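You operate a simulated robot arm through the tools that you are given. There is no shell and no other tool. Be economical: measure what you need, move in short steps, check, and stop when the job is done.

Carry out the task below with a simulated robot arm. There is one attempt and no reset: what you move stays moved.

TASK
Take the four star knobs off the flower press, then its notched board.
Fine: knobs on the bench before the letter rack, board on the free bench beside the press.

Only the result counts: the job must be done as asked and must still hold three seconds after the hand-in. Knocking over, shifting, dropping, spilling or breaking anything else fails it.

THE ROBOT
A 6-joint arm with a two-finger parallel gripper, fixed in place. Base frame: the origin is at the foot of the arm, x ahead of it, y to its left, z up. Readings come in mm, degrees, newtons and seconds.
With the tool pointing down near the work surface it reaches from about 140 to 840 mm from the base axis. Its first joint turns from -166.0 to 166.0 degrees. Payload 3.91 kg.
The tool frame sits at the grasp point between the pads (the TCP): z along the fingers, y along the line on which they close. The tips reach 30 mm beyond it. The gripper opens to 110 mm. The fingers are 20 mm wide and 10 mm thick; the gripper's body (48 by 112 mm) begins 55 mm behind the TCP.
Orientation is told as [roll, pitch, yaw] about the base's x, y, z axes, in that order, counted from this pose: with the fingers straight down and closing along the base's y, the tool's x points along the base's -x, its y along +y and its z along -z.

THE INTERFACE
- The arm moves only by the tool jog_arm. Its arguments are lists of equal length, an entry for each row: "linear": the shift along the tool's x, y, z in mm, a list of three; "rot": the turn, a rotation vector about the tool's x, y, z in degrees, a list of three; "fingers": the finger opening in mm, from 0 to 110. In form: {"linear": [[tx, ty, tz], ...], "rot": [[ax, ay, az], ...], "fingers": [fingers, ...]}. A call has 1 to 8 rows; each row is the pose to reach, as a shift and turn from the pose commanded when the call began, along the tool's axes at that moment. Each row takes 0.2 s and may step no farther than 50 mm and 8.6 degrees from the row before; otherwise, or with a gripper value out of range, the whole call is refused. Where a pose cannot be reached the arm comes as near as it can. A force on the tool above 90 N (or 10 N above the force at the start of the call, whichever is more), or a blocked arm, ends the call early, and 0.2 s more pass. The fingers move at their own pace (about 108 mm/s each) and stop on an object; they squeeze with about 24 N. The grip force told is the motor's: it shows also when the fingers shut on nothing. Time passes only in rows, and 0.2 s behind the last, so rows that repeat a pose let the fingers close. The reply holds the time, the measured pose of the TCP, the force on the tool along the base axes, the opening and the grip force, in the units named above and with some noise.
- Cameras (640 x 400 px; columns grow to the right, rows downward): "scene" is fixed at [221.6, 651.2, 1622.1]; the picture's right is [-0.82, -0.57, 0.00], its down [-0.35, 0.49, -0.80] and it looks along [0.46, -0.65, -0.60] (base axes); focal length 312 px, centre (320, 200). "wrist" rides on the gripper at [77, 7, -114] in the tool frame; the picture's right is [-0.09, 1.00, 0.00], its down [-0.80, -0.07, -0.59] and it looks along [-0.59, -0.05, 0.80] (tool axes); focal length 270 px, centre (320, 200). There is no depth. A picture from a camera that has moved, and an enlarged one, comes with that camera's place and axes in the base frame and with its lens.
- snapshot(camera): a new picture of that camera. No time passes.
- move_column(by): slides the trunk up (or, below 0, down) by that many mm; the arm rides with it, the base frame stays. It gives what a move gives, with no picture.
- inspect(camera, box): a new picture of the part [left, top, right, bottom] of that camera's present view, enlarged. No time passes.
- job_done(): hands the job in; it is judged then, once.

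Work in short steps. Places have to be worked out from the pictures, the camera data and where the tool is seen: move nearer, look again, correct. Check each grasp and each placing, and mend what went wrong. You have 120 turns and 68 pictures in all, those below and enlarged ones among them. Open the gripper and draw the arm clear of the work before you hand the job in, unless the task says otherwise; then end with one line.

The tools are called after "Emit:" as a command line: name --argument value ..., lists and objects as JSON in quotes. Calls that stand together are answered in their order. jog_arm: Moves the arm, as the interface text tells. Its arguments: {"type":"object","properties":{"linear":{"type":"array"},"rot":{"type":"array"},"fingers":{"type":"array"}},"required":["linear","rot","fingers"]} The other tools are called the same way: move_column (by) slides the trunk up or down; snapshot (camera) takes a picture; inspect (camera, box) takes an enlarged picture of a part of a camera's view; job_done () hands the job in.

At the start:

```text
clock: 0.0
eef_pos: [428.5, -191.5, 1139.0]
ee_rot: [0.0, -0.1, 0.2]
ft_force: [-1.0, 0.3, -0.2]
finger_gap: 110.0
gripper_force: 0.0
trunk travel left (down, up): [-425.0, 115.0]
```

scene: 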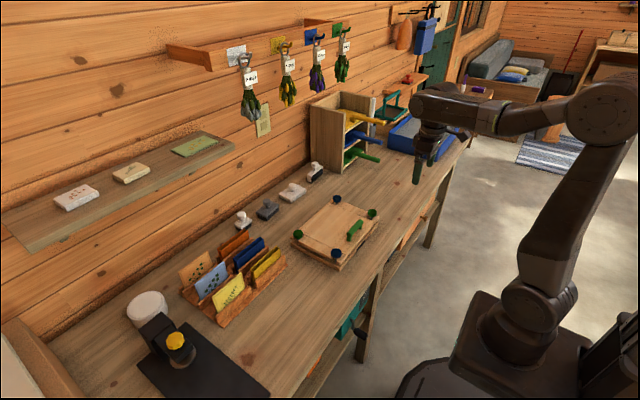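
wrist: 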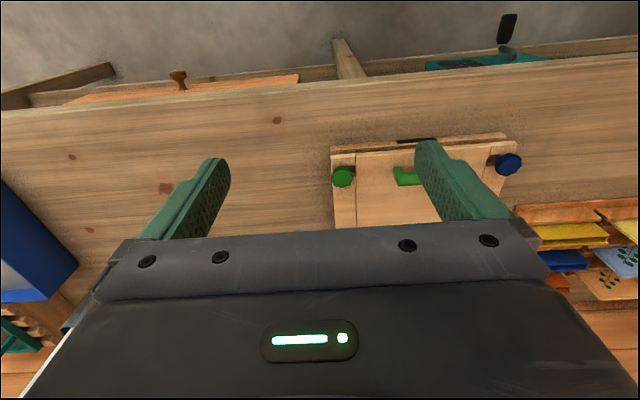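

I start by enlarging the press and the letter-rack area to identify knobs, board and free space.

Emit:
inspect --camera "scene" --box '[270, 170, 410, 280]'

Emit:
inspect --camera "scene" --box '[120, 180, 400, 390]'

```text
3.64 times, centred on (340, 225) of scene
camera zoom: at [221.6, 651.2, 1622.1], right [-0.82, -0.57, 0.0], down [-0.35, 0.49, -0.8], along [0.46, -0.65, -0.6], focal length 1134 px, centre (247, 109)
```

zoom: 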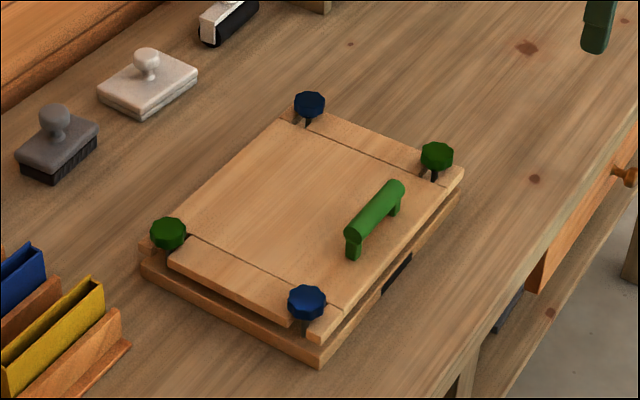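

```text
1.90 times, centred on (260, 285) of scene
camera zoom: at [221.6, 651.2, 1622.1], right [-0.82, -0.57, 0.0], down [-0.35, 0.49, -0.8], along [0.46, -0.65, -0.6], focal length 594 px, centre (434, 38)
```

zoom: 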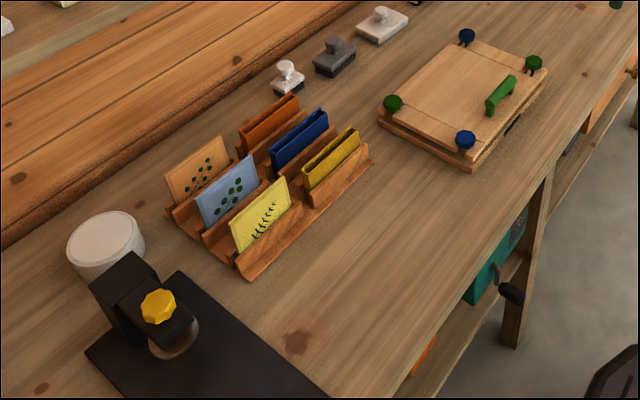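

The press lies about x 540–740, y −180…60, with its knobs at four corners and a green handle on the board. I move above it for a closer wrist view.

Emit:
jog_arm --linear '[[-30, 35, 0], [-60, 70, 0], [-90, 100, 0], [-120, 130, 0]]' --rot '[[0, 0, 0], [0, 0, 0], [0, 0, 0], [0, 0, 0]]' --fingers '[110, 110, 110, 110]'

Emit:
snapshot --camera "wrist"

```text
clock: 1.0
eef_pos: [547.8, -59.2, 1139.5]
ee_rot: [-0.1, 0.0, 0.1]
ft_force: [-0.6, -0.7, -1.2]
finger_gap: 109.9
gripper_force: 0.2
trunk travel left (down, up): [-425.0, 115.0]
```

```text
63 pictures are left
camera wrist: at [473.2, -51.6, 1254.4], right [0.09, 1.0, 0.0], down [0.8, -0.07, 0.59], along [0.59, -0.05, -0.8], focal length 270 px, centre (320, 200)
```

wrist: 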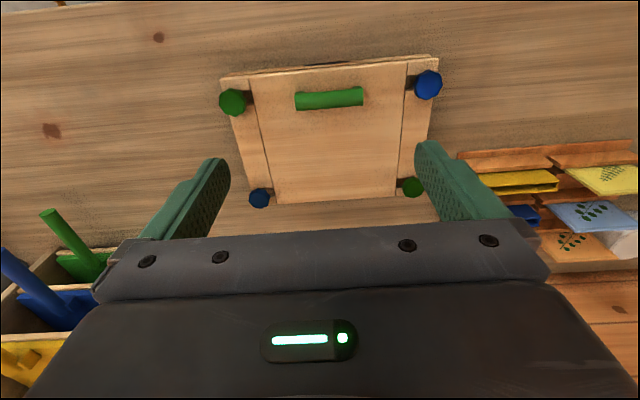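

Ray crossing puts the knobs near (566,72), (715,71), (566,−171), (715,−170), z≈910, and the handle near (571,−47). I go down above the near blue knob to look closely.

Emit:
jog_arm --linear '[[-5, 45, 0], [-10, 90, 0], [-19, 132, 0], [-19, 132, 45], [-19, 132, 90], [-19, 132, 135]]' --rot '[[0, 0, 0], [0, 0, 0], [0, 0, 0], [0, 0, 0], [0, 0, 0], [0, 0, 0]]' --fingers '[80, 80, 80, 80, 80, 80]'

Emit:
snapshot --camera "wrist"

Emit:
snapshot --camera "scene"

```text
clock: 2.4
eef_pos: [568.0, 72.1, 1006.0]
ee_rot: [0.0, 0.0, 0.2]
ft_force: [-0.3, -0.1, 0.3]
finger_gap: 79.9
gripper_force: 0.0
trunk travel left (down, up): [-425.0, 115.0]
```

```text
62 pictures are left
camera wrist: at [492.5, 78.8, 1120.6], right [0.09, 1.0, 0.0], down [0.8, -0.07, 0.59], along [0.59, -0.05, -0.8], focal length 270 px, centre (320, 200)
```

wrist: 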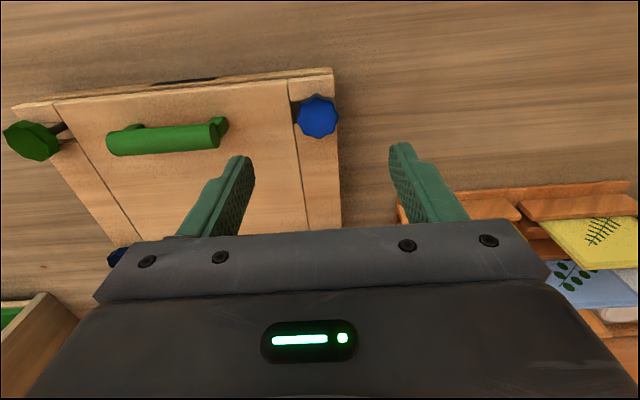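

```text
61 pictures are left
```

scene: 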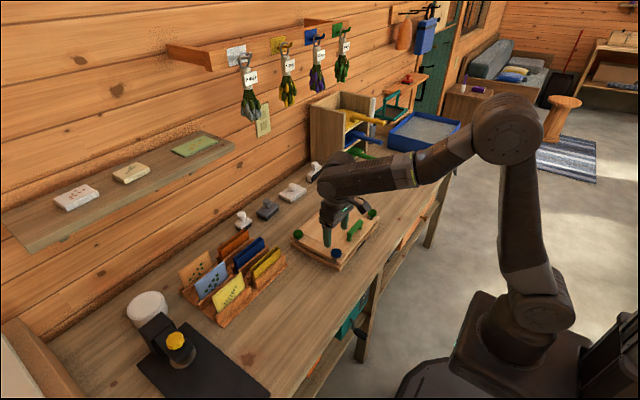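

The blue knob works out at about (565, 70.6, 916). I enlarge the green knob and this one to judge clearance beneath and whether it sits on a threaded rod.

Emit:
inspect --camera "wrist" --box '[0, 60, 240, 210]'

Emit:
inspect --camera "wrist" --box '[260, 60, 380, 135]'

Emit:
inspect --camera "scene" --box '[285, 200, 385, 275]'

```text
2.67 times, centred on (120, 135) of wrist
camera zoom: at [492.5, 78.8, 1120.6], right [0.09, 1.0, 0.0], down [0.8, -0.07, 0.59], along [0.59, -0.05, -0.8], focal length 721 px, centre (853, 373)
```

zoom: 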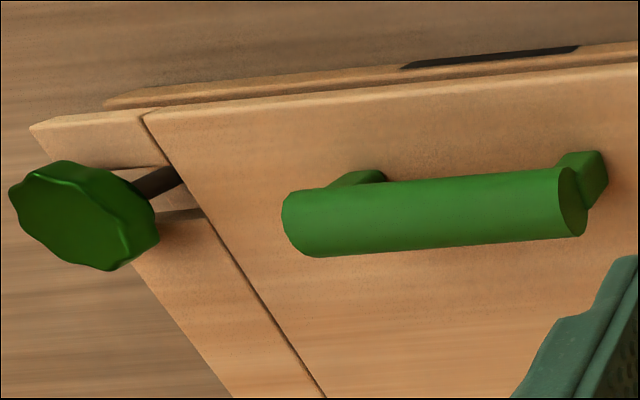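

```text
5.33 times, centred on (320, 98) of wrist
camera zoom: at [492.5, 78.8, 1120.6], right [0.09, 1.0, 0.0], down [0.8, -0.07, 0.59], along [0.59, -0.05, -0.8], focal length 1442 px, centre (320, 747)
```

zoom: 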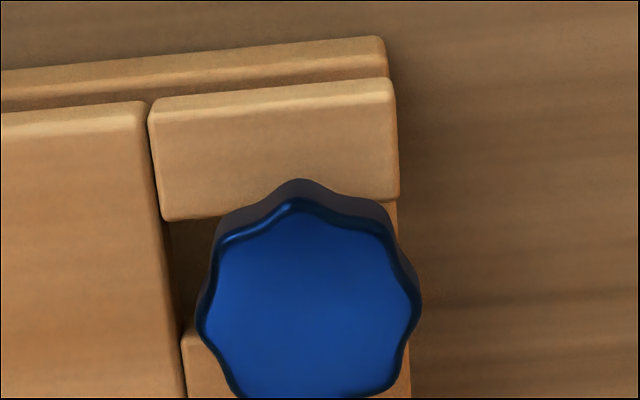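

```text
5.33 times, centred on (335, 238) of scene
camera zoom: at [221.6, 651.2, 1622.1], right [-0.82, -0.57, 0.0], down [-0.35, 0.49, -0.8], along [0.46, -0.65, -0.6], focal length 1664 px, centre (240, 0)
```

zoom: 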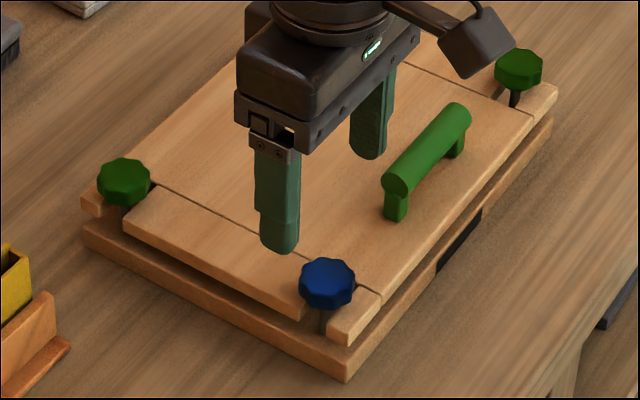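

The rods stand in notches open to the sides, so the board will lift straight up once the knobs are off. I centre over the blue knob, descend and close on it gently.

Emit:
jog_arm --linear '[[3, -1.5, 30], [3, -1.5, 55], [3, -1.5, 68]]' --rot '[[0, 0, 0], [0, 0, 0], [0, 0, 0]]' --fingers '[60, 60, 60]'

Emit:
snapshot --camera "wrist"

Emit:
inspect --camera "scene" --box '[285, 200, 385, 275]'

```text
clock: 3.2
eef_pos: [565.0, 70.4, 937.4]
ee_rot: [0.0, 0.1, 0.1]
ft_force: [-0.5, 0.8, 0.1]
finger_gap: 60.1
gripper_force: 0.0
trunk travel left (down, up): [-425.0, 115.0]
```

```text
57 pictures are left
camera wrist: at [488.6, 77.1, 1052.9], right [0.09, 1.0, 0.0], down [0.8, -0.07, 0.59], along [0.59, -0.05, -0.8], focal length 270 px, centre (320, 200)
```

wrist: 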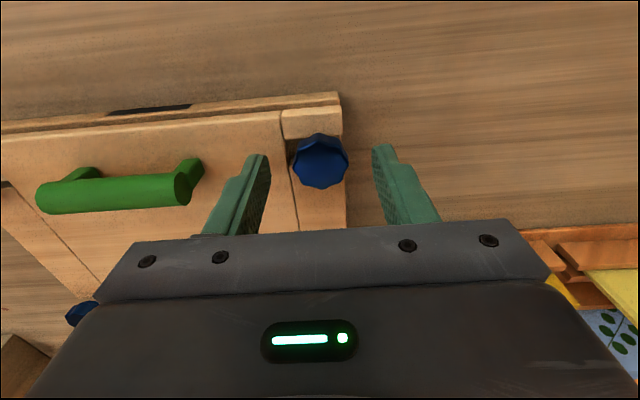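

```text
5.33 times, centred on (335, 238) of scene
camera zoom: at [221.6, 651.2, 1622.1], right [-0.82, -0.57, 0.0], down [-0.35, 0.49, -0.8], along [0.46, -0.65, -0.6], focal length 1664 px, centre (240, 0)
```

zoom: 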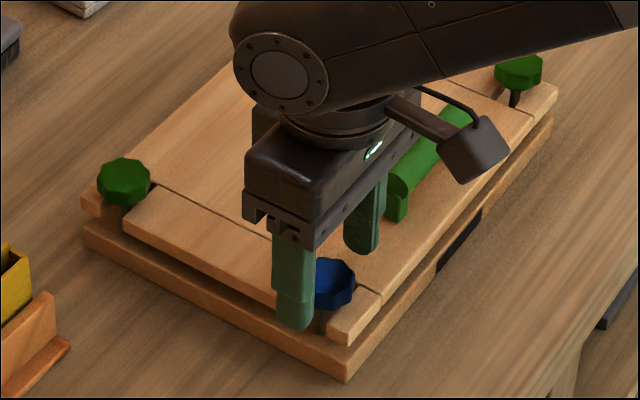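

The knob sits between the fingers at the tips. I lower 3 mm and close.

Emit:
jog_arm --linear '[[0, 0, 3], [0, 0, 3], [0, 0, 3], [0, 0, 3]]' --rot '[[0, 0, 0], [0, 0, 0], [0, 0, 0], [0, 0, 0]]' --fingers '[60, 30, 20, 20]'

```text
clock: 4.2
eef_pos: [562.9, 70.3, 934.6]
ee_rot: [0.0, 0.1, 0.0]
ft_force: [1.2, 1.9, 0.4]
finger_gap: 30.5
gripper_force: 24.2
trunk travel left (down, up): [-425.0, 115.0]
```

The knob is gripped at 30.5 mm. I test with a small 3 mm lift whether it just lifts or needs unscrewing.

Emit:
jog_arm --linear '[[0, 0, -2], [0, 0, -4]]' --rot '[[0, 0, 0], [0, 0, 0]]' --fingers '[20, 20]'

```text
clock: 4.8
eef_pos: [562.8, 70.6, 936.3]
ee_rot: [0.0, 0.3, 0.1]
ft_force: [1.6, -1.0, -16.6]
finger_gap: 30.3
gripper_force: 24.6
trunk travel left (down, up): [-425.0, 115.0]
```

It resists (−16.6 N): it is screwed on. I go back down and turn counter-clockwise (negative about the downward tool z).

Emit:
jog_arm --linear '[[0, 0, 4], [0, 0, 4], [0, 0, 4], [0, 0, 4], [0, 0, 4], [0, 0, 4], [0, 0, 4], [0, 0, 4]]' --rot '[[0, 0, 0], [0, 0, -8], [0, 0, -16], [0, 0, -24], [0, 0, -32], [0, 0, -40], [0, 0, -48], [0, 0, -56]]' --fingers '[20, 20, 20, 20, 20, 20, 20, 20]'

Emit:
snapshot --camera "wrist"

```text
clock: 6.6
eef_pos: [564.3, 68.4, 934.9]
ee_rot: [-0.1, 0.0, 56.1]
ft_force: [11.8, -8.6, 17.3]
finger_gap: 30.9
gripper_force: 23.3
trunk travel left (down, up): [-425.0, 115.0]
```

```text
55 pictures are left
camera wrist: at [516.7, 9.1, 1048.9], right [-0.78, 0.63, 0.0], down [0.5, 0.63, 0.6], along [0.38, 0.46, -0.8], focal length 270 px, centre (320, 200)
```

wrist: 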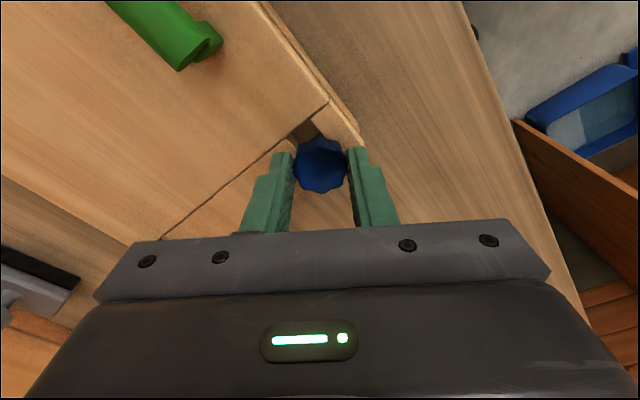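

z force is now +17 N, meaning the knob climbs up: counter-clockwise loosens blue. I continue turning while rising at the estimated lead (~2.5 mm per 56°).

Emit:
jog_arm --linear '[[0, 0, -2], [0, 0, -2.4], [0, 0, -2.7], [0, 0, -3.1], [0, 0, -3.4], [0, 0, -3.8]]' --rot '[[0, 0, 0], [0, 0, -8], [0, 0, -16], [0, 0, -24], [0, 0, -32], [0, 0, -40]]' --fingers '[20, 20, 20, 20, 20, 20]'

```text
clock: 8.0
eef_pos: [564.2, 69.9, 936.4]
ee_rot: [0.1, 0.0, 96.2]
ft_force: [16.4, -12.1, -2.0]
finger_gap: 30.6
gripper_force: 24.2
trunk travel left (down, up): [-425.0, 115.0]
```

The turn is going well, z force near zero, but there is side load. I shift ~1.5 mm toward the axis and keep turning with slight lift.

Emit:
jog_arm --linear '[[1.6, -1.3, -0.3], [1.6, -1.3, -0.6], [1.6, -1.3, -0.9], [1.6, -1.3, -1.2], [1.6, -1.3, -1.6], [1.6, -1.3, -2]]' --rot '[[0, 0, -8], [0, 0, -16], [0, 0, -24], [0, 0, -32], [0, 0, -40], [0, 0, -48]]' --fingers '[20, 20, 20, 20, 20, 20]'

Emit:
snapshot --camera "wrist"

Emit:
inspect --camera "scene" --box '[285, 200, 385, 275]'

```text
clock: 9.4
eef_pos: [565.3, 69.9, 936.8]
ee_rot: [0.3, -0.1, 144.2]
ft_force: [1.8, 15.5, -15.7]
finger_gap: 30.4
gripper_force: 24.1
trunk travel left (down, up): [-425.0, 115.0]
```

```text
54 pictures are left
camera wrist: at [625.4, 19.9, 1052.1], right [-0.65, -0.76, 0.0], down [-0.61, 0.53, 0.6], along [-0.45, 0.39, -0.8], focal length 270 px, centre (320, 200)
```

wrist: 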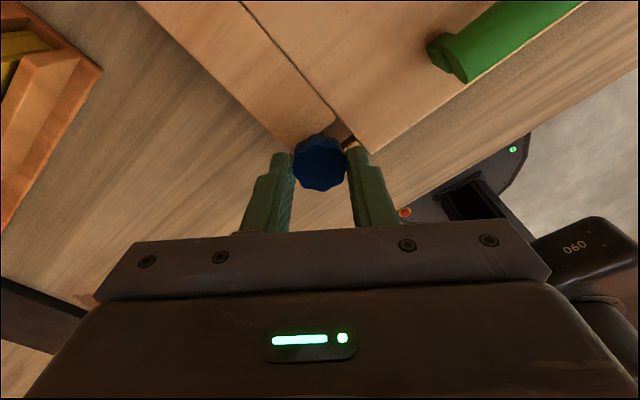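

```text
5.33 times, centred on (335, 238) of scene
camera zoom: at [221.6, 651.2, 1622.1], right [-0.82, -0.57, 0.0], down [-0.35, 0.49, -0.8], along [0.46, -0.65, -0.6], focal length 1664 px, centre (240, 0)
```

zoom: 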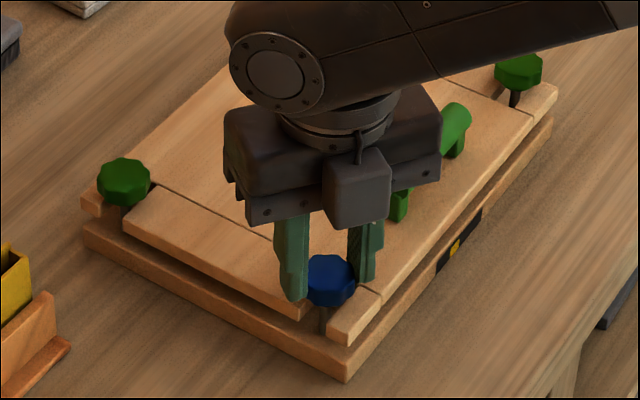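

The dark plate on the base's front edge now shows a yellow sign. I look at it closely, since it may indicate the knob state or thread sense.

Emit:
inspect --camera "scene" --box '[360, 232, 384, 254]'

```text
16.00 times, centred on (372, 243) of scene
camera zoom: at [221.6, 651.2, 1622.1], right [-0.82, -0.57, 0.0], down [-0.35, 0.49, -0.8], along [0.46, -0.65, -0.6], focal length 4992 px, centre (-512, -488)
```

zoom: 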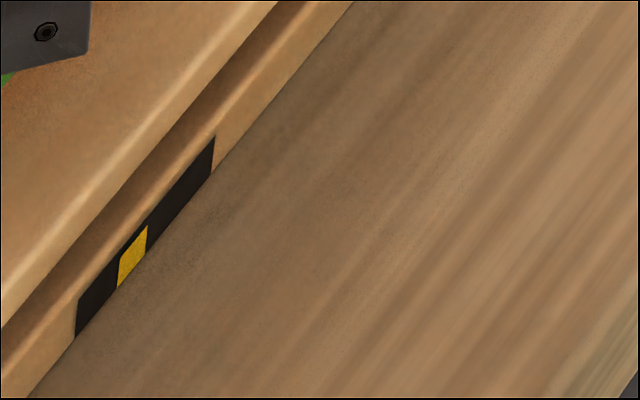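

The strip seems to be a status indicator (one segment now yellow), apparently registering this knob loosening. I relieve the over-lift, then open, rotate back and regrip for another stroke.

Emit:
jog_arm --linear '[[0, 0, 1.5], [0, 0, 1.5], [0, 0, 1.5]]' --rot '[[0, 0, -8], [0, 0, -16], [0, 0, -16]]' --fingers '[20, 20, 52]'

Emit:
inspect --camera "scene" --box '[360, 232, 384, 254]'

```text
clock: 10.2
eef_pos: [564.5, 66.6, 937.9]
ee_rot: [0.0, 0.1, 160.1]
ft_force: [0.2, 0.1, -0.6]
finger_gap: 51.9
gripper_force: 0.0
trunk travel left (down, up): [-425.0, 115.0]
```

```text
16.00 times, centred on (372, 243) of scene
camera zoom: at [221.6, 651.2, 1622.1], right [-0.82, -0.57, 0.0], down [-0.35, 0.49, -0.8], along [0.46, -0.65, -0.6], focal length 4992 px, centre (-512, -488)
```

zoom: 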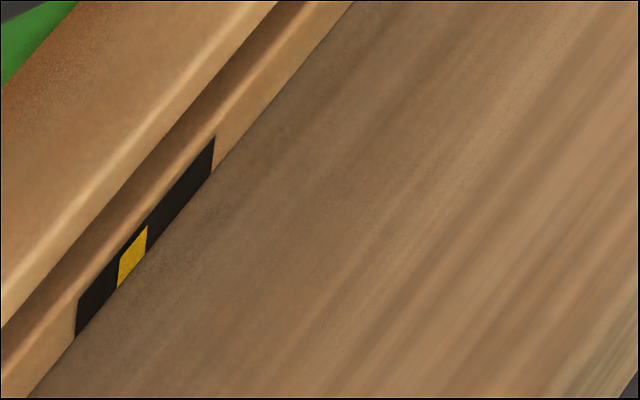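

Free, the tool reads (564.5, 66.6) while gripped it was pulled to y≈70, so the axis is near (565, 69.7). I correct that while rotating back open.

Emit:
jog_arm --linear '[[-0.5, -3, 0], [-0.5, -3, 0], [-0.5, -3, 0], [-0.5, -3, 0], [-0.5, -3, 0], [-0.5, -3, 0], [-0.5, -3, 0], [-0.5, -3, 0]]' --rot '[[0, 0, 8.5], [0, 0, 17], [0, 0, 25.5], [0, 0, 34], [0, 0, 42.5], [0, 0, 51], [0, 0, 59.5], [0, 0, 68]]' --fingers '[52, 52, 52, 52, 52, 52, 52, 52]'

Emit:
jog_arm --linear '[[0, 0, 0], [0, 0, 0], [0, 0, 0], [0, 0, 0], [0, 0, 0], [0, 0, 0], [0, 0, 0], [0, 0, 0]]' --rot '[[0, 0, 8.5], [0, 0, 17], [0, 0, 25.5], [0, 0, 34], [0, 0, 42.5], [0, 0, 51], [0, 0, 59.5], [0, 0, 68]]' --fingers '[52, 52, 52, 52, 52, 52, 52, 52]'

Emit:
jog_arm --linear '[[0, 0, 0], [0, 0, 0], [0, 0, 0], [0, 0, 0], [0, 0, 0], [0, 0, 0], [0, 0, 0], [0, 0, 0]]' --rot '[[0, 0, 8.5], [0, 0, 17], [0, 0, 25.5], [0, 0, 34], [0, 0, 42.5], [0, 0, 51], [0, 0, 59.5], [0, 0, 68]]' --fingers '[52, 52, 52, 52, 52, 52, 52, 52]'

Emit:
snapshot --camera "wrist"

```text
clock: 12.0
eef_pos: [565.0, 71.6, 937.5]
ee_rot: [0.0, 0.0, 92.0]
ft_force: [0.3, -0.3, 0.2]
finger_gap: 51.8
gripper_force: 0.0
trunk travel left (down, up): [-425.0, 115.0]
```

```text
clock: 13.8
eef_pos: [565.2, 72.0, 937.3]
ee_rot: [0.0, 0.0, 23.9]
ft_force: [-0.2, -0.1, 0.1]
finger_gap: 52.0
gripper_force: 0.1
trunk travel left (down, up): [-425.0, 115.0]
```

```text
clock: 15.6
eef_pos: [565.4, 71.0, 937.2]
ee_rot: [0.0, 0.0, -44.1]
ft_force: [0.7, 0.8, 0.4]
finger_gap: 51.9
gripper_force: 0.0
trunk travel left (down, up): [-425.0, 115.0]
```

```text
50 pictures are left
camera wrist: at [516.0, 130.2, 1052.3], right [0.76, 0.65, 0.0], down [0.53, -0.61, 0.59], along [0.39, -0.45, -0.8], focal length 270 px, centre (320, 200)
```

wrist: 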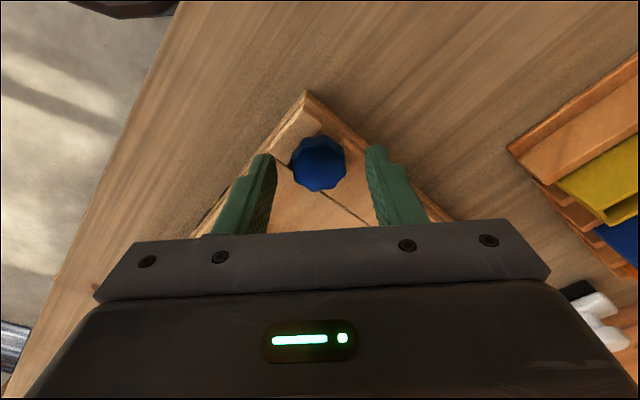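

Regrip at yaw −44° and turn again with about 1 mm lift, then read the z force to tune the lead.

Emit:
jog_arm --linear '[[0, 0, 0], [0, 0, 0], [0, 0, 0], [0, 0, -0.2], [0, 0, -0.4], [0, 0, -0.6], [0, 0, -0.8], [0, 0, -1]]' --rot '[[0, 0, 0], [0, 0, 0], [0, 0, -8.5], [0, 0, -17], [0, 0, -25.5], [0, 0, -34], [0, 0, -42.5], [0, 0, -51]]' --fingers '[20, 20, 20, 20, 20, 20, 20, 20]'

Emit:
jog_arm --linear '[[0, 0, -0.2], [0, 0, -0.3], [0, 0, -0.5], [0, 0, -0.6], [0, 0, -0.8], [0, 0, -1], [0, 0, -1.2], [0, 0, -1.3]]' --rot '[[0, 0, -8.5], [0, 0, -17], [0, 0, -25.5], [0, 0, -34], [0, 0, -42.5], [0, 0, -51], [0, 0, -59.5], [0, 0, -68]]' --fingers '[20, 20, 20, 20, 20, 20, 20, 20]'

Emit:
inspect --camera "scene" --box '[285, 200, 385, 275]'

```text
clock: 17.4
eef_pos: [563.3, 69.8, 937.3]
ee_rot: [0.0, 0.0, 7.2]
ft_force: [-9.1, -6.4, -1.3]
finger_gap: 28.5
gripper_force: 24.3
trunk travel left (down, up): [-425.0, 115.0]
```

```text
clock: 19.2
eef_pos: [565.7, 70.3, 939.9]
ee_rot: [0.0, 0.0, 75.2]
ft_force: [-9.1, -12.4, -6.3]
finger_gap: 28.7
gripper_force: 23.7
trunk travel left (down, up): [-425.0, 115.0]
```

```text
5.33 times, centred on (335, 238) of scene
camera zoom: at [221.6, 651.2, 1622.1], right [-0.82, -0.57, 0.0], down [-0.35, 0.49, -0.8], along [0.46, -0.65, -0.6], focal length 1664 px, centre (240, 0)
```

zoom: 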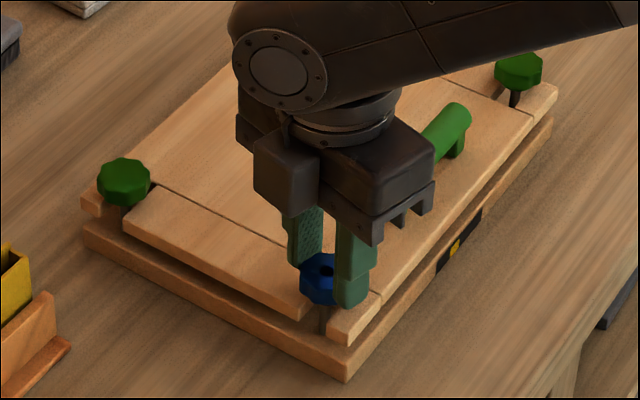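

A dark spot now appears on the knob; I enlarge to see whether it is tilted or nearly off.

Emit:
inspect --camera "scene" --box '[322, 238, 352, 262]'

Emit:
snapshot --camera "wrist"

```text
16.00 times, centred on (337, 250) of scene
camera zoom: at [221.6, 651.2, 1622.1], right [-0.82, -0.57, 0.0], down [-0.35, 0.49, -0.8], along [0.46, -0.65, -0.6], focal length 4992 px, centre (48, -600)
```

zoom: 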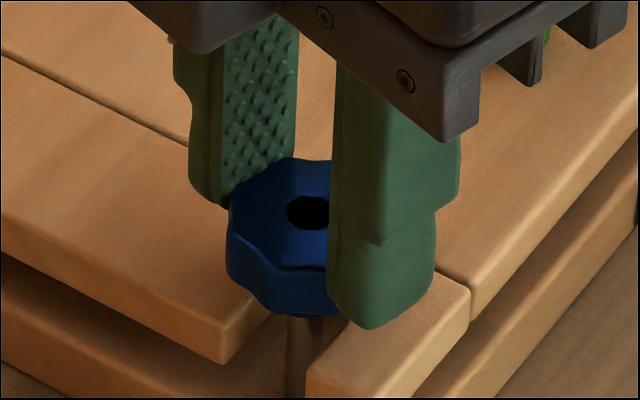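

```text
47 pictures are left
camera wrist: at [540.3, -2.3, 1054.5], right [-0.94, 0.34, 0.0], down [0.27, 0.76, 0.6], along [0.2, 0.56, -0.8], focal length 270 px, centre (320, 200)
```

wrist: 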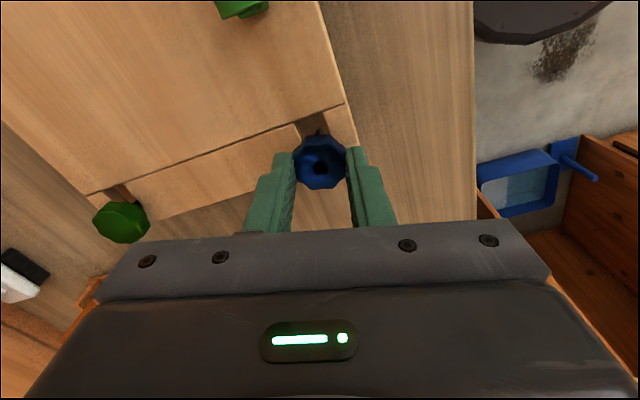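

A through-hole now shows in the knob – perhaps it has come free. I test a gentle lift.

Emit:
jog_arm --linear '[[0, 0, -2], [0, 0, -4]]' --rot '[[0, 0, 0], [0, 0, 0]]' --fingers '[20, 20]'

```text
clock: 19.8
eef_pos: [565.5, 71.6, 943.1]
ee_rot: [0.2, 0.0, 75.0]
ft_force: [-6.6, -6.1, -18.7]
finger_gap: 28.7
gripper_force: 23.5
trunk travel left (down, up): [-425.0, 115.0]
```

It rose 3 mm but with −19 N. I turn further without more lift and watch.

Emit:
jog_arm --linear '[[0, 0, 0], [0, 0, 0], [0, 0, 0], [0, 0, 0], [0, 0, 0], [0, 0, 0], [0, 0, 0], [0, 0, 0]]' --rot '[[0, 0, -8.5], [0, 0, -17], [0, 0, -25.5], [0, 0, -34], [0, 0, -42.5], [0, 0, -51], [0, 0, -59.5], [0, 0, -68]]' --fingers '[20, 20, 20, 20, 20, 20, 20, 20]'

Emit:
inspect --camera "scene" --box '[315, 230, 385, 270]'

```text
clock: 21.6
eef_pos: [563.7, 70.5, 944.2]
ee_rot: [-0.1, -0.1, 143.2]
ft_force: [-20.1, -0.8, -12.5]
finger_gap: 28.7
gripper_force: 23.8
trunk travel left (down, up): [-425.0, 115.0]
```

```text
9.14 times, centred on (350, 250) of scene
camera zoom: at [221.6, 651.2, 1622.1], right [-0.82, -0.57, 0.0], down [-0.35, 0.49, -0.8], along [0.46, -0.65, -0.6], focal length 2852 px, centre (46, -257)
```

zoom: 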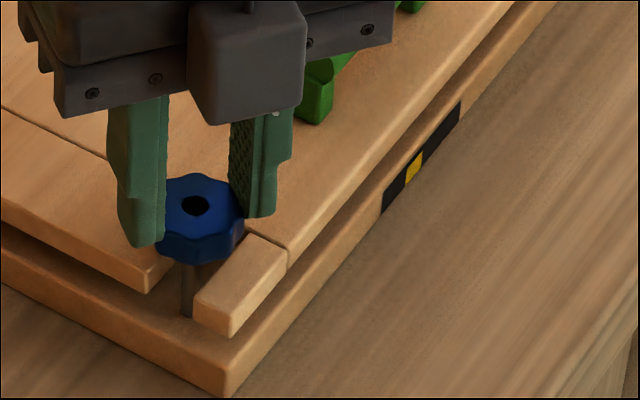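

The knob is visibly climbing (rod end now sunk in its hole). I finish the stroke, open, rotate back for another.

Emit:
jog_arm --linear '[[0, 0, 0], [0, 0, 0], [0, 0, 0], [0, 0, 0]]' --rot '[[0, 0, -8.5], [0, 0, -17], [0, 0, -17], [0, 0, -17]]' --fingers '[20, 20, 50, 50]'

Emit:
jog_arm --linear '[[0, 0, 1], [0, 0, 2], [0, 0, 2], [0, 0, 2], [0, 0, 2], [0, 0, 2], [0, 0, 2], [0, 0, 2]]' --rot '[[0, 0, 8.5], [0, 0, 17], [0, 0, 25.5], [0, 0, 34], [0, 0, 42.5], [0, 0, 51], [0, 0, 59.5], [0, 0, 68]]' --fingers '[52, 52, 52, 52, 52, 52, 52, 52]'

Emit:
jog_arm --linear '[[0, 0, 0], [0, 0, 0], [0, 0, 0], [0, 0, 0], [0, 0, 0], [0, 0, 0], [0, 0, 0], [0, 0, 0]]' --rot '[[0, 0, 8.5], [0, 0, 17], [0, 0, 25.5], [0, 0, 34], [0, 0, 42.5], [0, 0, 51], [0, 0, 59.5], [0, 0, 68]]' --fingers '[52, 52, 52, 52, 52, 52, 52, 52]'

Emit:
inspect --camera "scene" --box '[315, 230, 385, 270]'

```text
clock: 22.6
eef_pos: [566.2, 70.2, 943.8]
ee_rot: [-0.1, 0.1, 160.1]
ft_force: [0.6, -0.5, 0.3]
finger_gap: 49.6
gripper_force: 0.0
trunk travel left (down, up): [-425.0, 115.0]
```

```text
clock: 24.4
eef_pos: [565.4, 70.8, 941.0]
ee_rot: [-0.1, 0.1, 91.8]
ft_force: [0.2, -0.5, -0.4]
finger_gap: 52.3
gripper_force: 0.1
trunk travel left (down, up): [-425.0, 115.0]
```

```text
clock: 26.2
eef_pos: [565.0, 71.3, 941.2]
ee_rot: [0.0, 0.1, 23.9]
ft_force: [0.1, -0.6, 0.2]
finger_gap: 52.0
gripper_force: 0.1
trunk travel left (down, up): [-425.0, 115.0]
```

```text
9.14 times, centred on (350, 250) of scene
camera zoom: at [221.6, 651.2, 1622.1], right [-0.82, -0.57, 0.0], down [-0.35, 0.49, -0.8], along [0.46, -0.65, -0.6], focal length 2852 px, centre (46, -257)
```

zoom: 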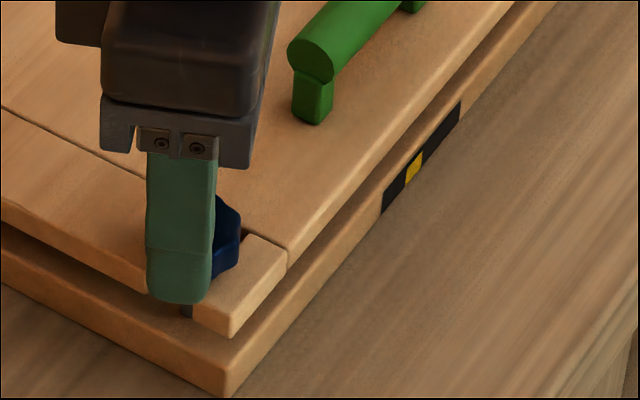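

Regrip and turn ~119° more with light lift.

Emit:
jog_arm --linear '[[0, 0, 0], [0, 0, 0], [0, 0, 0], [0, 0, -0.2], [0, 0, -0.4], [0, 0, -0.6], [0, 0, -0.8], [0, 0, -1]]' --rot '[[0, 0, 0], [0, 0, 0], [0, 0, -8.5], [0, 0, -17], [0, 0, -25.5], [0, 0, -34], [0, 0, -42.5], [0, 0, -51]]' --fingers '[20, 20, 20, 20, 20, 20, 20, 20]'

Emit:
jog_arm --linear '[[0, 0, -0.2], [0, 0, -0.3], [0, 0, -0.5], [0, 0, -0.6], [0, 0, -0.8], [0, 0, -1], [0, 0, -1.2], [0, 0, -1.3]]' --rot '[[0, 0, -8.5], [0, 0, -17], [0, 0, -25.5], [0, 0, -34], [0, 0, -42.5], [0, 0, -51], [0, 0, -59.5], [0, 0, -68]]' --fingers '[20, 20, 20, 20, 20, 20, 20, 20]'

Emit:
jog_arm --linear '[[0, 0, -2], [0, 0, -4]]' --rot '[[0, 0, 0], [0, 0, 0]]' --fingers '[20, 20]'

Emit:
inspect --camera "scene" --box '[315, 230, 385, 270]'

```text
clock: 28.0
eef_pos: [566.1, 70.8, 943.4]
ee_rot: [0.1, 0.0, 75.3]
ft_force: [-0.1, -0.9, 0.9]
finger_gap: 29.3
gripper_force: 23.8
trunk travel left (down, up): [-425.0, 115.0]
```

```text
clock: 29.8
eef_pos: [564.7, 72.2, 942.9]
ee_rot: [0.0, 0.0, 143.2]
ft_force: [-1.2, -0.6, -0.8]
finger_gap: 28.9
gripper_force: 24.1
trunk travel left (down, up): [-425.0, 115.0]
```

```text
clock: 30.4
eef_pos: [566.4, 72.1, 948.4]
ee_rot: [0.0, 0.0, 143.1]
ft_force: [-1.6, -2.3, -1.3]
finger_gap: 28.7
gripper_force: 24.0
trunk travel left (down, up): [-425.0, 115.0]
```

```text
9.14 times, centred on (350, 250) of scene
camera zoom: at [221.6, 651.2, 1622.1], right [-0.82, -0.57, 0.0], down [-0.35, 0.49, -0.8], along [0.46, -0.65, -0.6], focal length 2852 px, centre (46, -257)
```

zoom: 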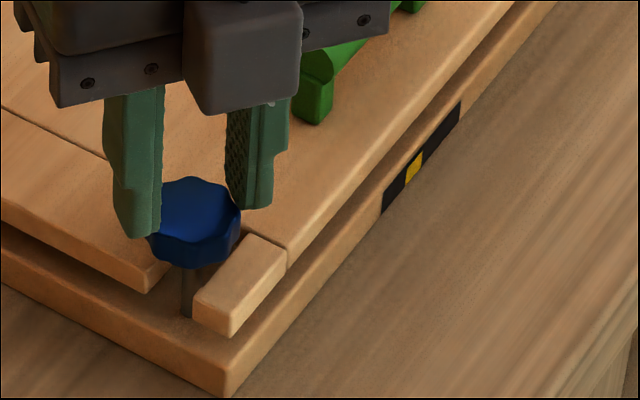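

Forces are now nearly zero: the knob seems free. I lift further.

Emit:
jog_arm --linear '[[0, 0, -10], [0, 0, -25], [0, 0, -50]]' --rot '[[0, 0, 0], [0, 0, 0], [0, 0, 0]]' --fingers '[20, 20, 20]'

Emit:
inspect --camera "scene" --box '[285, 180, 405, 270]'

```text
clock: 31.2
eef_pos: [565.6, 70.8, 999.3]
ee_rot: [0.0, 0.0, 143.1]
ft_force: [-0.1, -0.7, -0.3]
finger_gap: 28.5
gripper_force: 24.0
trunk travel left (down, up): [-425.0, 115.0]
```

```text
4.44 times, centred on (345, 225) of scene
camera zoom: at [221.6, 651.2, 1622.1], right [-0.82, -0.57, 0.0], down [-0.35, 0.49, -0.8], along [0.46, -0.65, -0.6], focal length 1387 px, centre (209, 89)
```

zoom: 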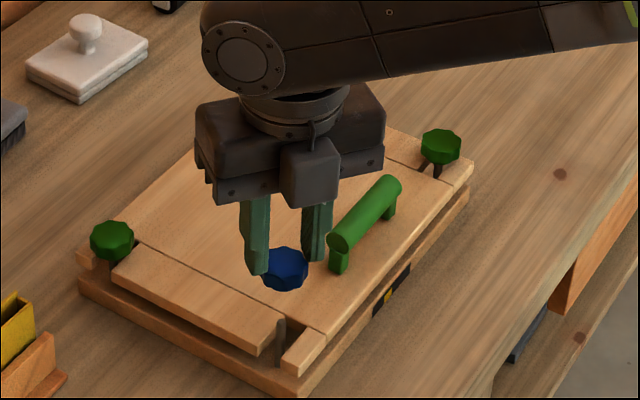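

The blue knob is off. I carry it to the open bench before the rack (~(600, 340)), turning back on the way.

Emit:
jog_arm --linear '[[-17, -30, 0], [-34, -59, 0], [-50, -89, 0], [-67, -118, 0], [-84, -148, 0], [-101, -178, 0], [-117, -207, 0], [-134, -237, 0]]' --rot '[[0, 0, 8.5], [0, 0, 17], [0, 0, 25.5], [0, 0, 34], [0, 0, 42.5], [0, 0, 51], [0, 0, 59.5], [0, 0, 68]]' --fingers '[20, 20, 20, 20, 20, 20, 20, 20]'

Emit:
jog_arm --linear '[[0, 0, 8], [0, 0, 16], [0, 0, 24], [0, 0, 32], [0, 0, 40], [0, 0, 48], [0, 0, 56], [0, 0, 64]]' --rot '[[0, 0, 8.5], [0, 0, 17], [0, 0, 25.5], [0, 0, 34], [0, 0, 42.5], [0, 0, 51], [0, 0, 59.5], [0, 0, 68]]' --fingers '[20, 20, 20, 20, 20, 20, 20, 20]'

Emit:
snapshot --camera "scene"

```text
clock: 33.0
eef_pos: [600.6, 342.1, 998.4]
ee_rot: [0.0, -0.1, 74.9]
ft_force: [-0.8, 0.6, -0.3]
finger_gap: 28.7
gripper_force: 24.2
trunk travel left (down, up): [-425.0, 115.0]
```

```text
clock: 34.8
eef_pos: [600.0, 341.2, 934.6]
ee_rot: [-0.1, 0.1, 6.8]
ft_force: [0.1, 0.1, 0.5]
finger_gap: 28.6
gripper_force: 23.9
trunk travel left (down, up): [-425.0, 115.0]
```

```text
42 pictures are left
```

scene: 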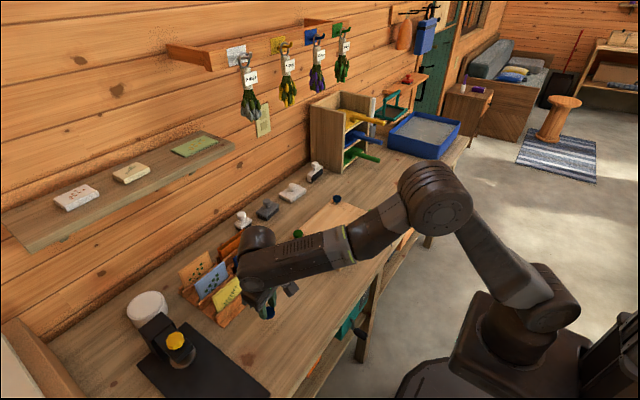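

Now lower in small steps until contact shows.

Emit:
jog_arm --linear '[[0, 0, 5], [0, 0, 10], [0, 0, 13]]' --rot '[[0, 0, 0], [0, 0, 0], [0, 0, 0]]' --fingers '[20, 20, 20]'

Emit:
inspect --camera "scene" --box '[235, 270, 305, 330]'

```text
clock: 35.6
eef_pos: [600.8, 340.1, 920.1]
ee_rot: [-0.2, 0.0, 7.2]
ft_force: [0.2, 0.2, -0.6]
finger_gap: 28.6
gripper_force: 23.5
trunk travel left (down, up): [-425.0, 115.0]
```

```text
6.67 times, centred on (270, 300) of scene
camera zoom: at [221.6, 651.2, 1622.1], right [-0.82, -0.57, 0.0], down [-0.35, 0.49, -0.8], along [0.46, -0.65, -0.6], focal length 2080 px, centre (653, -467)
```

zoom: 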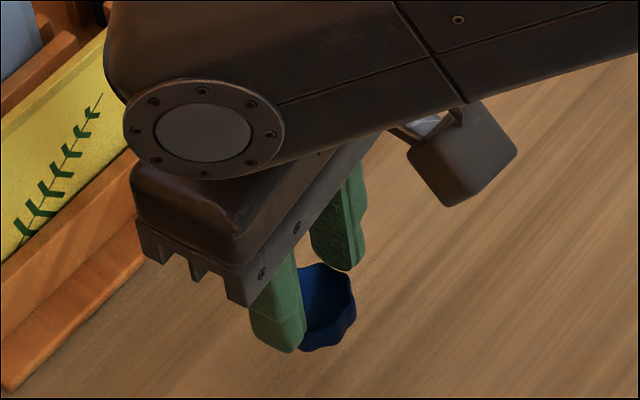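

No contact yet; lower further in small steps.

Emit:
jog_arm --linear '[[0, 0, 1.5], [0, 0, 3], [0, 0, 4.5]]' --rot '[[0, 0, 0], [0, 0, 0], [0, 0, 0]]' --fingers '[20, 20, 20]'

```text
clock: 36.4
eef_pos: [601.3, 341.0, 916.6]
ee_rot: [0.0, -0.1, 7.1]
ft_force: [0.0, 1.0, -0.8]
finger_gap: 28.6
gripper_force: 23.7
trunk travel left (down, up): [-425.0, 115.0]
```

Emit:
jog_arm --linear '[[0, 0, 1], [0, 0, 2]]' --rot '[[0, 0, 0], [0, 0, 0]]' --fingers '[20, 20]'

Emit:
inspect --camera "scene" --box '[250, 290, 290, 325]'

```text
clock: 37.0
eef_pos: [602.1, 342.2, 914.0]
ee_rot: [0.0, -0.1, 7.1]
ft_force: [-0.1, 0.0, 0.0]
finger_gap: 28.7
gripper_force: 23.3
trunk travel left (down, up): [-425.0, 115.0]
```

```text
11.43 times, centred on (270, 308) of scene
camera zoom: at [221.6, 651.2, 1622.1], right [-0.82, -0.57, 0.0], down [-0.35, 0.49, -0.8], along [0.46, -0.65, -0.6], focal length 3565 px, centre (891, -1029)
```

zoom: 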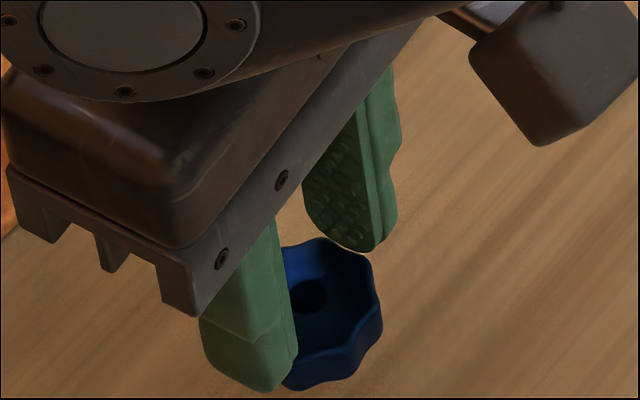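

Emit:
jog_arm --linear '[[0, 0, 1], [0, 0, 2], [0, 0, 2]]' --rot '[[0, 0, 0], [0, 0, 0], [0, 0, 0]]' --fingers '[20, 20, 20]'

```text
clock: 37.8
eef_pos: [600.9, 342.0, 912.0]
ee_rot: [0.0, 0.0, 7.1]
ft_force: [0.6, 0.2, -0.1]
finger_gap: 28.3
gripper_force: 23.9
trunk travel left (down, up): [-425.0, 115.0]
```

Emit:
jog_arm --linear '[[0, 0, 1], [0, 0, 2], [0, 0, 2]]' --rot '[[0, 0, 0], [0, 0, 0], [0, 0, 0]]' --fingers '[20, 20, 20]'

```text
clock: 38.6
eef_pos: [602.1, 342.2, 909.7]
ee_rot: [0.0, -0.1, 7.2]
ft_force: [-0.5, -0.7, -0.2]
finger_gap: 28.3
gripper_force: 23.9
trunk travel left (down, up): [-425.0, 115.0]
```

Emit:
inspect --camera "scene" --box '[250, 290, 290, 325]'

Emit:
jog_arm --linear '[[0, 0, 1], [0, 0, 2], [0, 0, 2]]' --rot '[[0, 0, 0], [0, 0, 0], [0, 0, 0]]' --fingers '[20, 20, 20]'

```text
11.43 times, centred on (270, 308) of scene
camera zoom: at [221.6, 651.2, 1622.1], right [-0.82, -0.57, 0.0], down [-0.35, 0.49, -0.8], along [0.46, -0.65, -0.6], focal length 3565 px, centre (891, -1029)
```

zoom: 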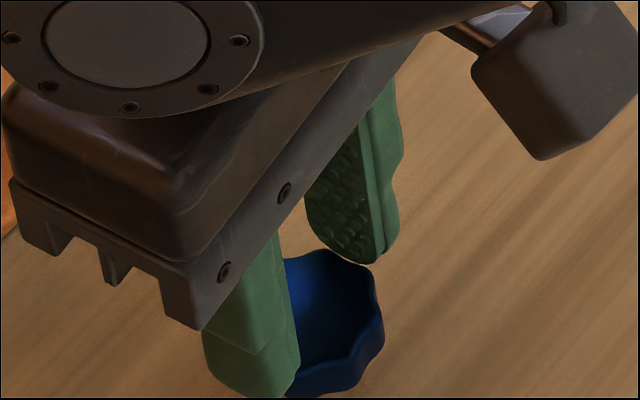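

```text
clock: 39.4
eef_pos: [600.8, 341.9, 909.2]
ee_rot: [-0.1, -0.1, 7.1]
ft_force: [-0.6, 0.7, -0.3]
finger_gap: 28.2
gripper_force: 23.2
trunk travel left (down, up): [-425.0, 115.0]
```

Emit:
jog_arm --linear '[[0, 0, 1], [0, 0, 2], [0, 0, 3]]' --rot '[[0, 0, 0], [0, 0, 0], [0, 0, 0]]' --fingers '[20, 20, 20]'

Emit:
snapshot --camera "wrist"

```text
clock: 40.2
eef_pos: [599.8, 341.0, 905.4]
ee_rot: [-0.1, 0.0, 7.1]
ft_force: [0.2, 0.7, 0.3]
finger_gap: 28.5
gripper_force: 24.2
trunk travel left (down, up): [-425.0, 115.0]
```

```text
38 pictures are left
camera wrist: at [524.9, 339.2, 1020.2], right [-0.04, 1.0, 0.0], down [0.8, 0.03, 0.59], along [0.59, 0.02, -0.8], focal length 270 px, centre (320, 200)
```

wrist: 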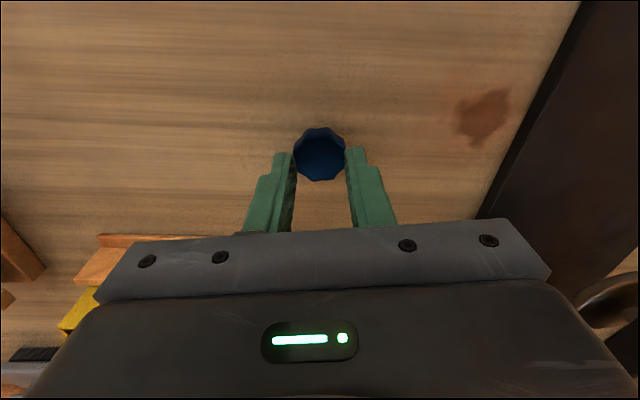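

Emit:
jog_arm --linear '[[0, 0, 1], [0, 0, 2], [0, 0, 3]]' --rot '[[0, 0, 0], [0, 0, 0], [0, 0, 0]]' --fingers '[20, 20, 20]'

Emit:
inspect --camera "scene" --box '[250, 290, 290, 325]'

```text
clock: 41.0
eef_pos: [601.2, 341.7, 903.9]
ee_rot: [0.0, 0.0, 7.1]
ft_force: [0.3, -0.1, 0.0]
finger_gap: 28.5
gripper_force: 24.3
trunk travel left (down, up): [-425.0, 115.0]
```

```text
11.43 times, centred on (270, 308) of scene
camera zoom: at [221.6, 651.2, 1622.1], right [-0.82, -0.57, 0.0], down [-0.35, 0.49, -0.8], along [0.46, -0.65, -0.6], focal length 3565 px, centre (891, -1029)
```

zoom: 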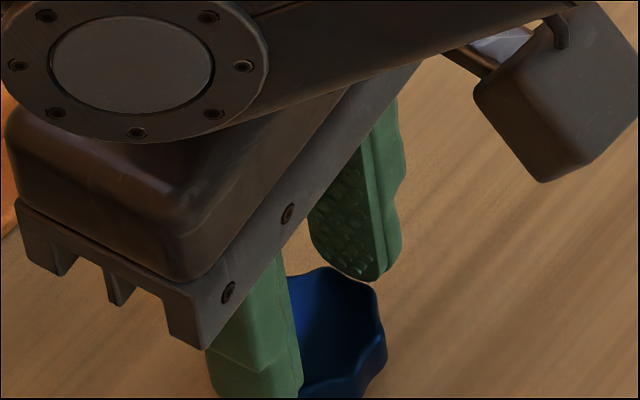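

Still no contact force and the picture confirms it is still moving down; I continue until contact.

Emit:
jog_arm --linear '[[0, 0, 1], [0, 0, 2], [0, 0, 3], [0, 0, 4]]' --rot '[[0, 0, 0], [0, 0, 0], [0, 0, 0], [0, 0, 0]]' --fingers '[20, 20, 20, 20]'

```text
clock: 42.0
eef_pos: [600.6, 341.4, 899.1]
ee_rot: [0.1, 0.0, 7.1]
ft_force: [0.2, -0.1, 0.2]
finger_gap: 28.7
gripper_force: 23.6
trunk travel left (down, up): [-425.0, 115.0]
```

Triangulating a bench stain from both cameras gives the surface nearer z≈855 than 883, so there is still some way down. I continue carefully.

Emit:
jog_arm --linear '[[0, 0, 2], [0, 0, 4], [0, 0, 6], [0, 0, 7]]' --rot '[[0, 0, 0], [0, 0, 0], [0, 0, 0], [0, 0, 0]]' --fingers '[20, 20, 20, 20]'

Emit:
jog_arm --linear '[[0, 0, 1], [0, 0, 2], [0, 0, 3]]' --rot '[[0, 0, 0], [0, 0, 0], [0, 0, 0]]' --fingers '[20, 20, 20]'

```text
clock: 43.0
eef_pos: [600.5, 341.7, 893.7]
ee_rot: [0.0, -0.2, 7.1]
ft_force: [-0.3, 0.8, 18.7]
finger_gap: 28.5
gripper_force: 24.0
trunk travel left (down, up): [-425.0, 115.0]
```

```text
clock: 43.8
eef_pos: [599.8, 341.9, 889.3]
ee_rot: [0.0, -0.2, 7.2]
ft_force: [2.1, 0.1, 19.0]
finger_gap: 28.5
gripper_force: 24.4
trunk travel left (down, up): [-425.0, 115.0]
```

Contact: ~19 N. The knob is on the bench. I open and rise.

Emit:
jog_arm --linear '[[0, 0, 0], [0, 0, 0], [0, 0, -30], [0, 0, -75], [0, 0, -105]]' --rot '[[0, 0, 0], [0, 0, 0], [0, 0, 0], [0, 0, 0], [0, 0, 0]]' --fingers '[50, 50, 50, 50, 50]'

Emit:
snapshot --camera "wrist"

```text
clock: 45.0
eef_pos: [600.1, 343.5, 994.9]
ee_rot: [0.0, 0.0, 7.1]
ft_force: [-0.6, 1.1, -0.1]
finger_gap: 50.2
gripper_force: 0.0
trunk travel left (down, up): [-425.0, 115.0]
```

```text
36 pictures are left
camera wrist: at [523.8, 340.1, 1110.0], right [-0.04, 1.0, 0.0], down [0.8, 0.03, 0.59], along [0.59, 0.02, -0.8], focal length 270 px, centre (320, 200)
```

wrist: 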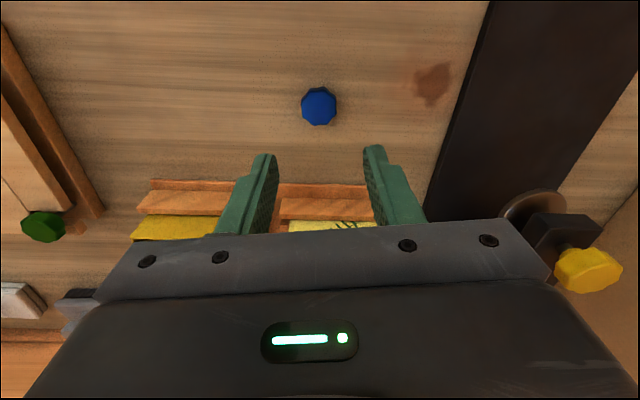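

The blue knob stands upright at about (600, 341). Next the far green knob (~(714, 70)); I move there at height, turning to about yaw −150° to have a long counter-clockwise stroke.

Emit:
jog_arm --linear '[[4.2, -33.8, 0], [8.5, -67.7, 0], [12.7, -101.5, 0], [17, -135.4, 0], [21.2, -169.2, 0], [25.4, -203, 0], [29.7, -237, 0], [33.9, -270.8, 0]]' --rot '[[0, 0, 8.5], [0, 0, 17], [0, 0, 25.5], [0, 0, 34], [0, 0, 42.5], [0, 0, 51], [0, 0, 59.5], [0, 0, 68]]' --fingers '[52, 52, 52, 52, 52, 52, 52, 52]'

Emit:
jog_arm --linear '[[-7, 12.5, 0], [-14, 25, 0], [-21, 37.5, 0], [-28, 50, 0], [-35, 62.5, 0], [-41, 75, 0], [-48, 87.5, 0], [-55.3, 99.7, 0]]' --rot '[[0, 0, 8.5], [0, 0, 17], [0, 0, 25.5], [0, 0, 34], [0, 0, 42.5], [0, 0, 51], [0, 0, 59.5], [0, 0, 68]]' --fingers '[52, 52, 52, 52, 52, 52, 52, 52]'

Emit:
jog_arm --linear '[[0, 0, 0], [0, 0, 0], [0, 0, 0]]' --rot '[[0, 0, 8.5], [0, 0, 17], [0, 0, 25.5]]' --fingers '[52, 52, 52]'

Emit:
snapshot --camera "wrist"

```text
clock: 46.8
eef_pos: [599.8, 68.9, 994.2]
ee_rot: [-0.1, -0.1, -61.1]
ft_force: [0.0, -0.5, 1.4]
finger_gap: 52.0
gripper_force: 0.0
trunk travel left (down, up): [-425.0, 115.0]
```

```text
clock: 48.6
eef_pos: [715.5, 68.4, 993.0]
ee_rot: [0.1, -0.1, -129.1]
ft_force: [0.2, -0.4, -0.6]
finger_gap: 51.8
gripper_force: 0.0
trunk travel left (down, up): [-425.0, 115.0]
```

```text
clock: 49.4
eef_pos: [714.7, 69.3, 993.5]
ee_rot: [0.1, 0.1, -154.6]
ft_force: [0.3, 0.4, -0.1]
finger_gap: 51.9
gripper_force: 0.1
trunk travel left (down, up): [-425.0, 115.0]
```

```text
35 pictures are left
camera wrist: at [788.5, 96.2, 1108.4], right [0.35, -0.94, 0.0], down [-0.75, -0.28, 0.59], along [-0.56, -0.21, -0.8], focal length 270 px, centre (320, 200)
```

wrist: 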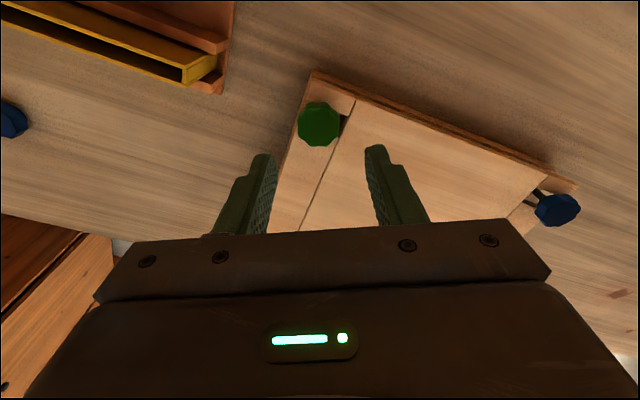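

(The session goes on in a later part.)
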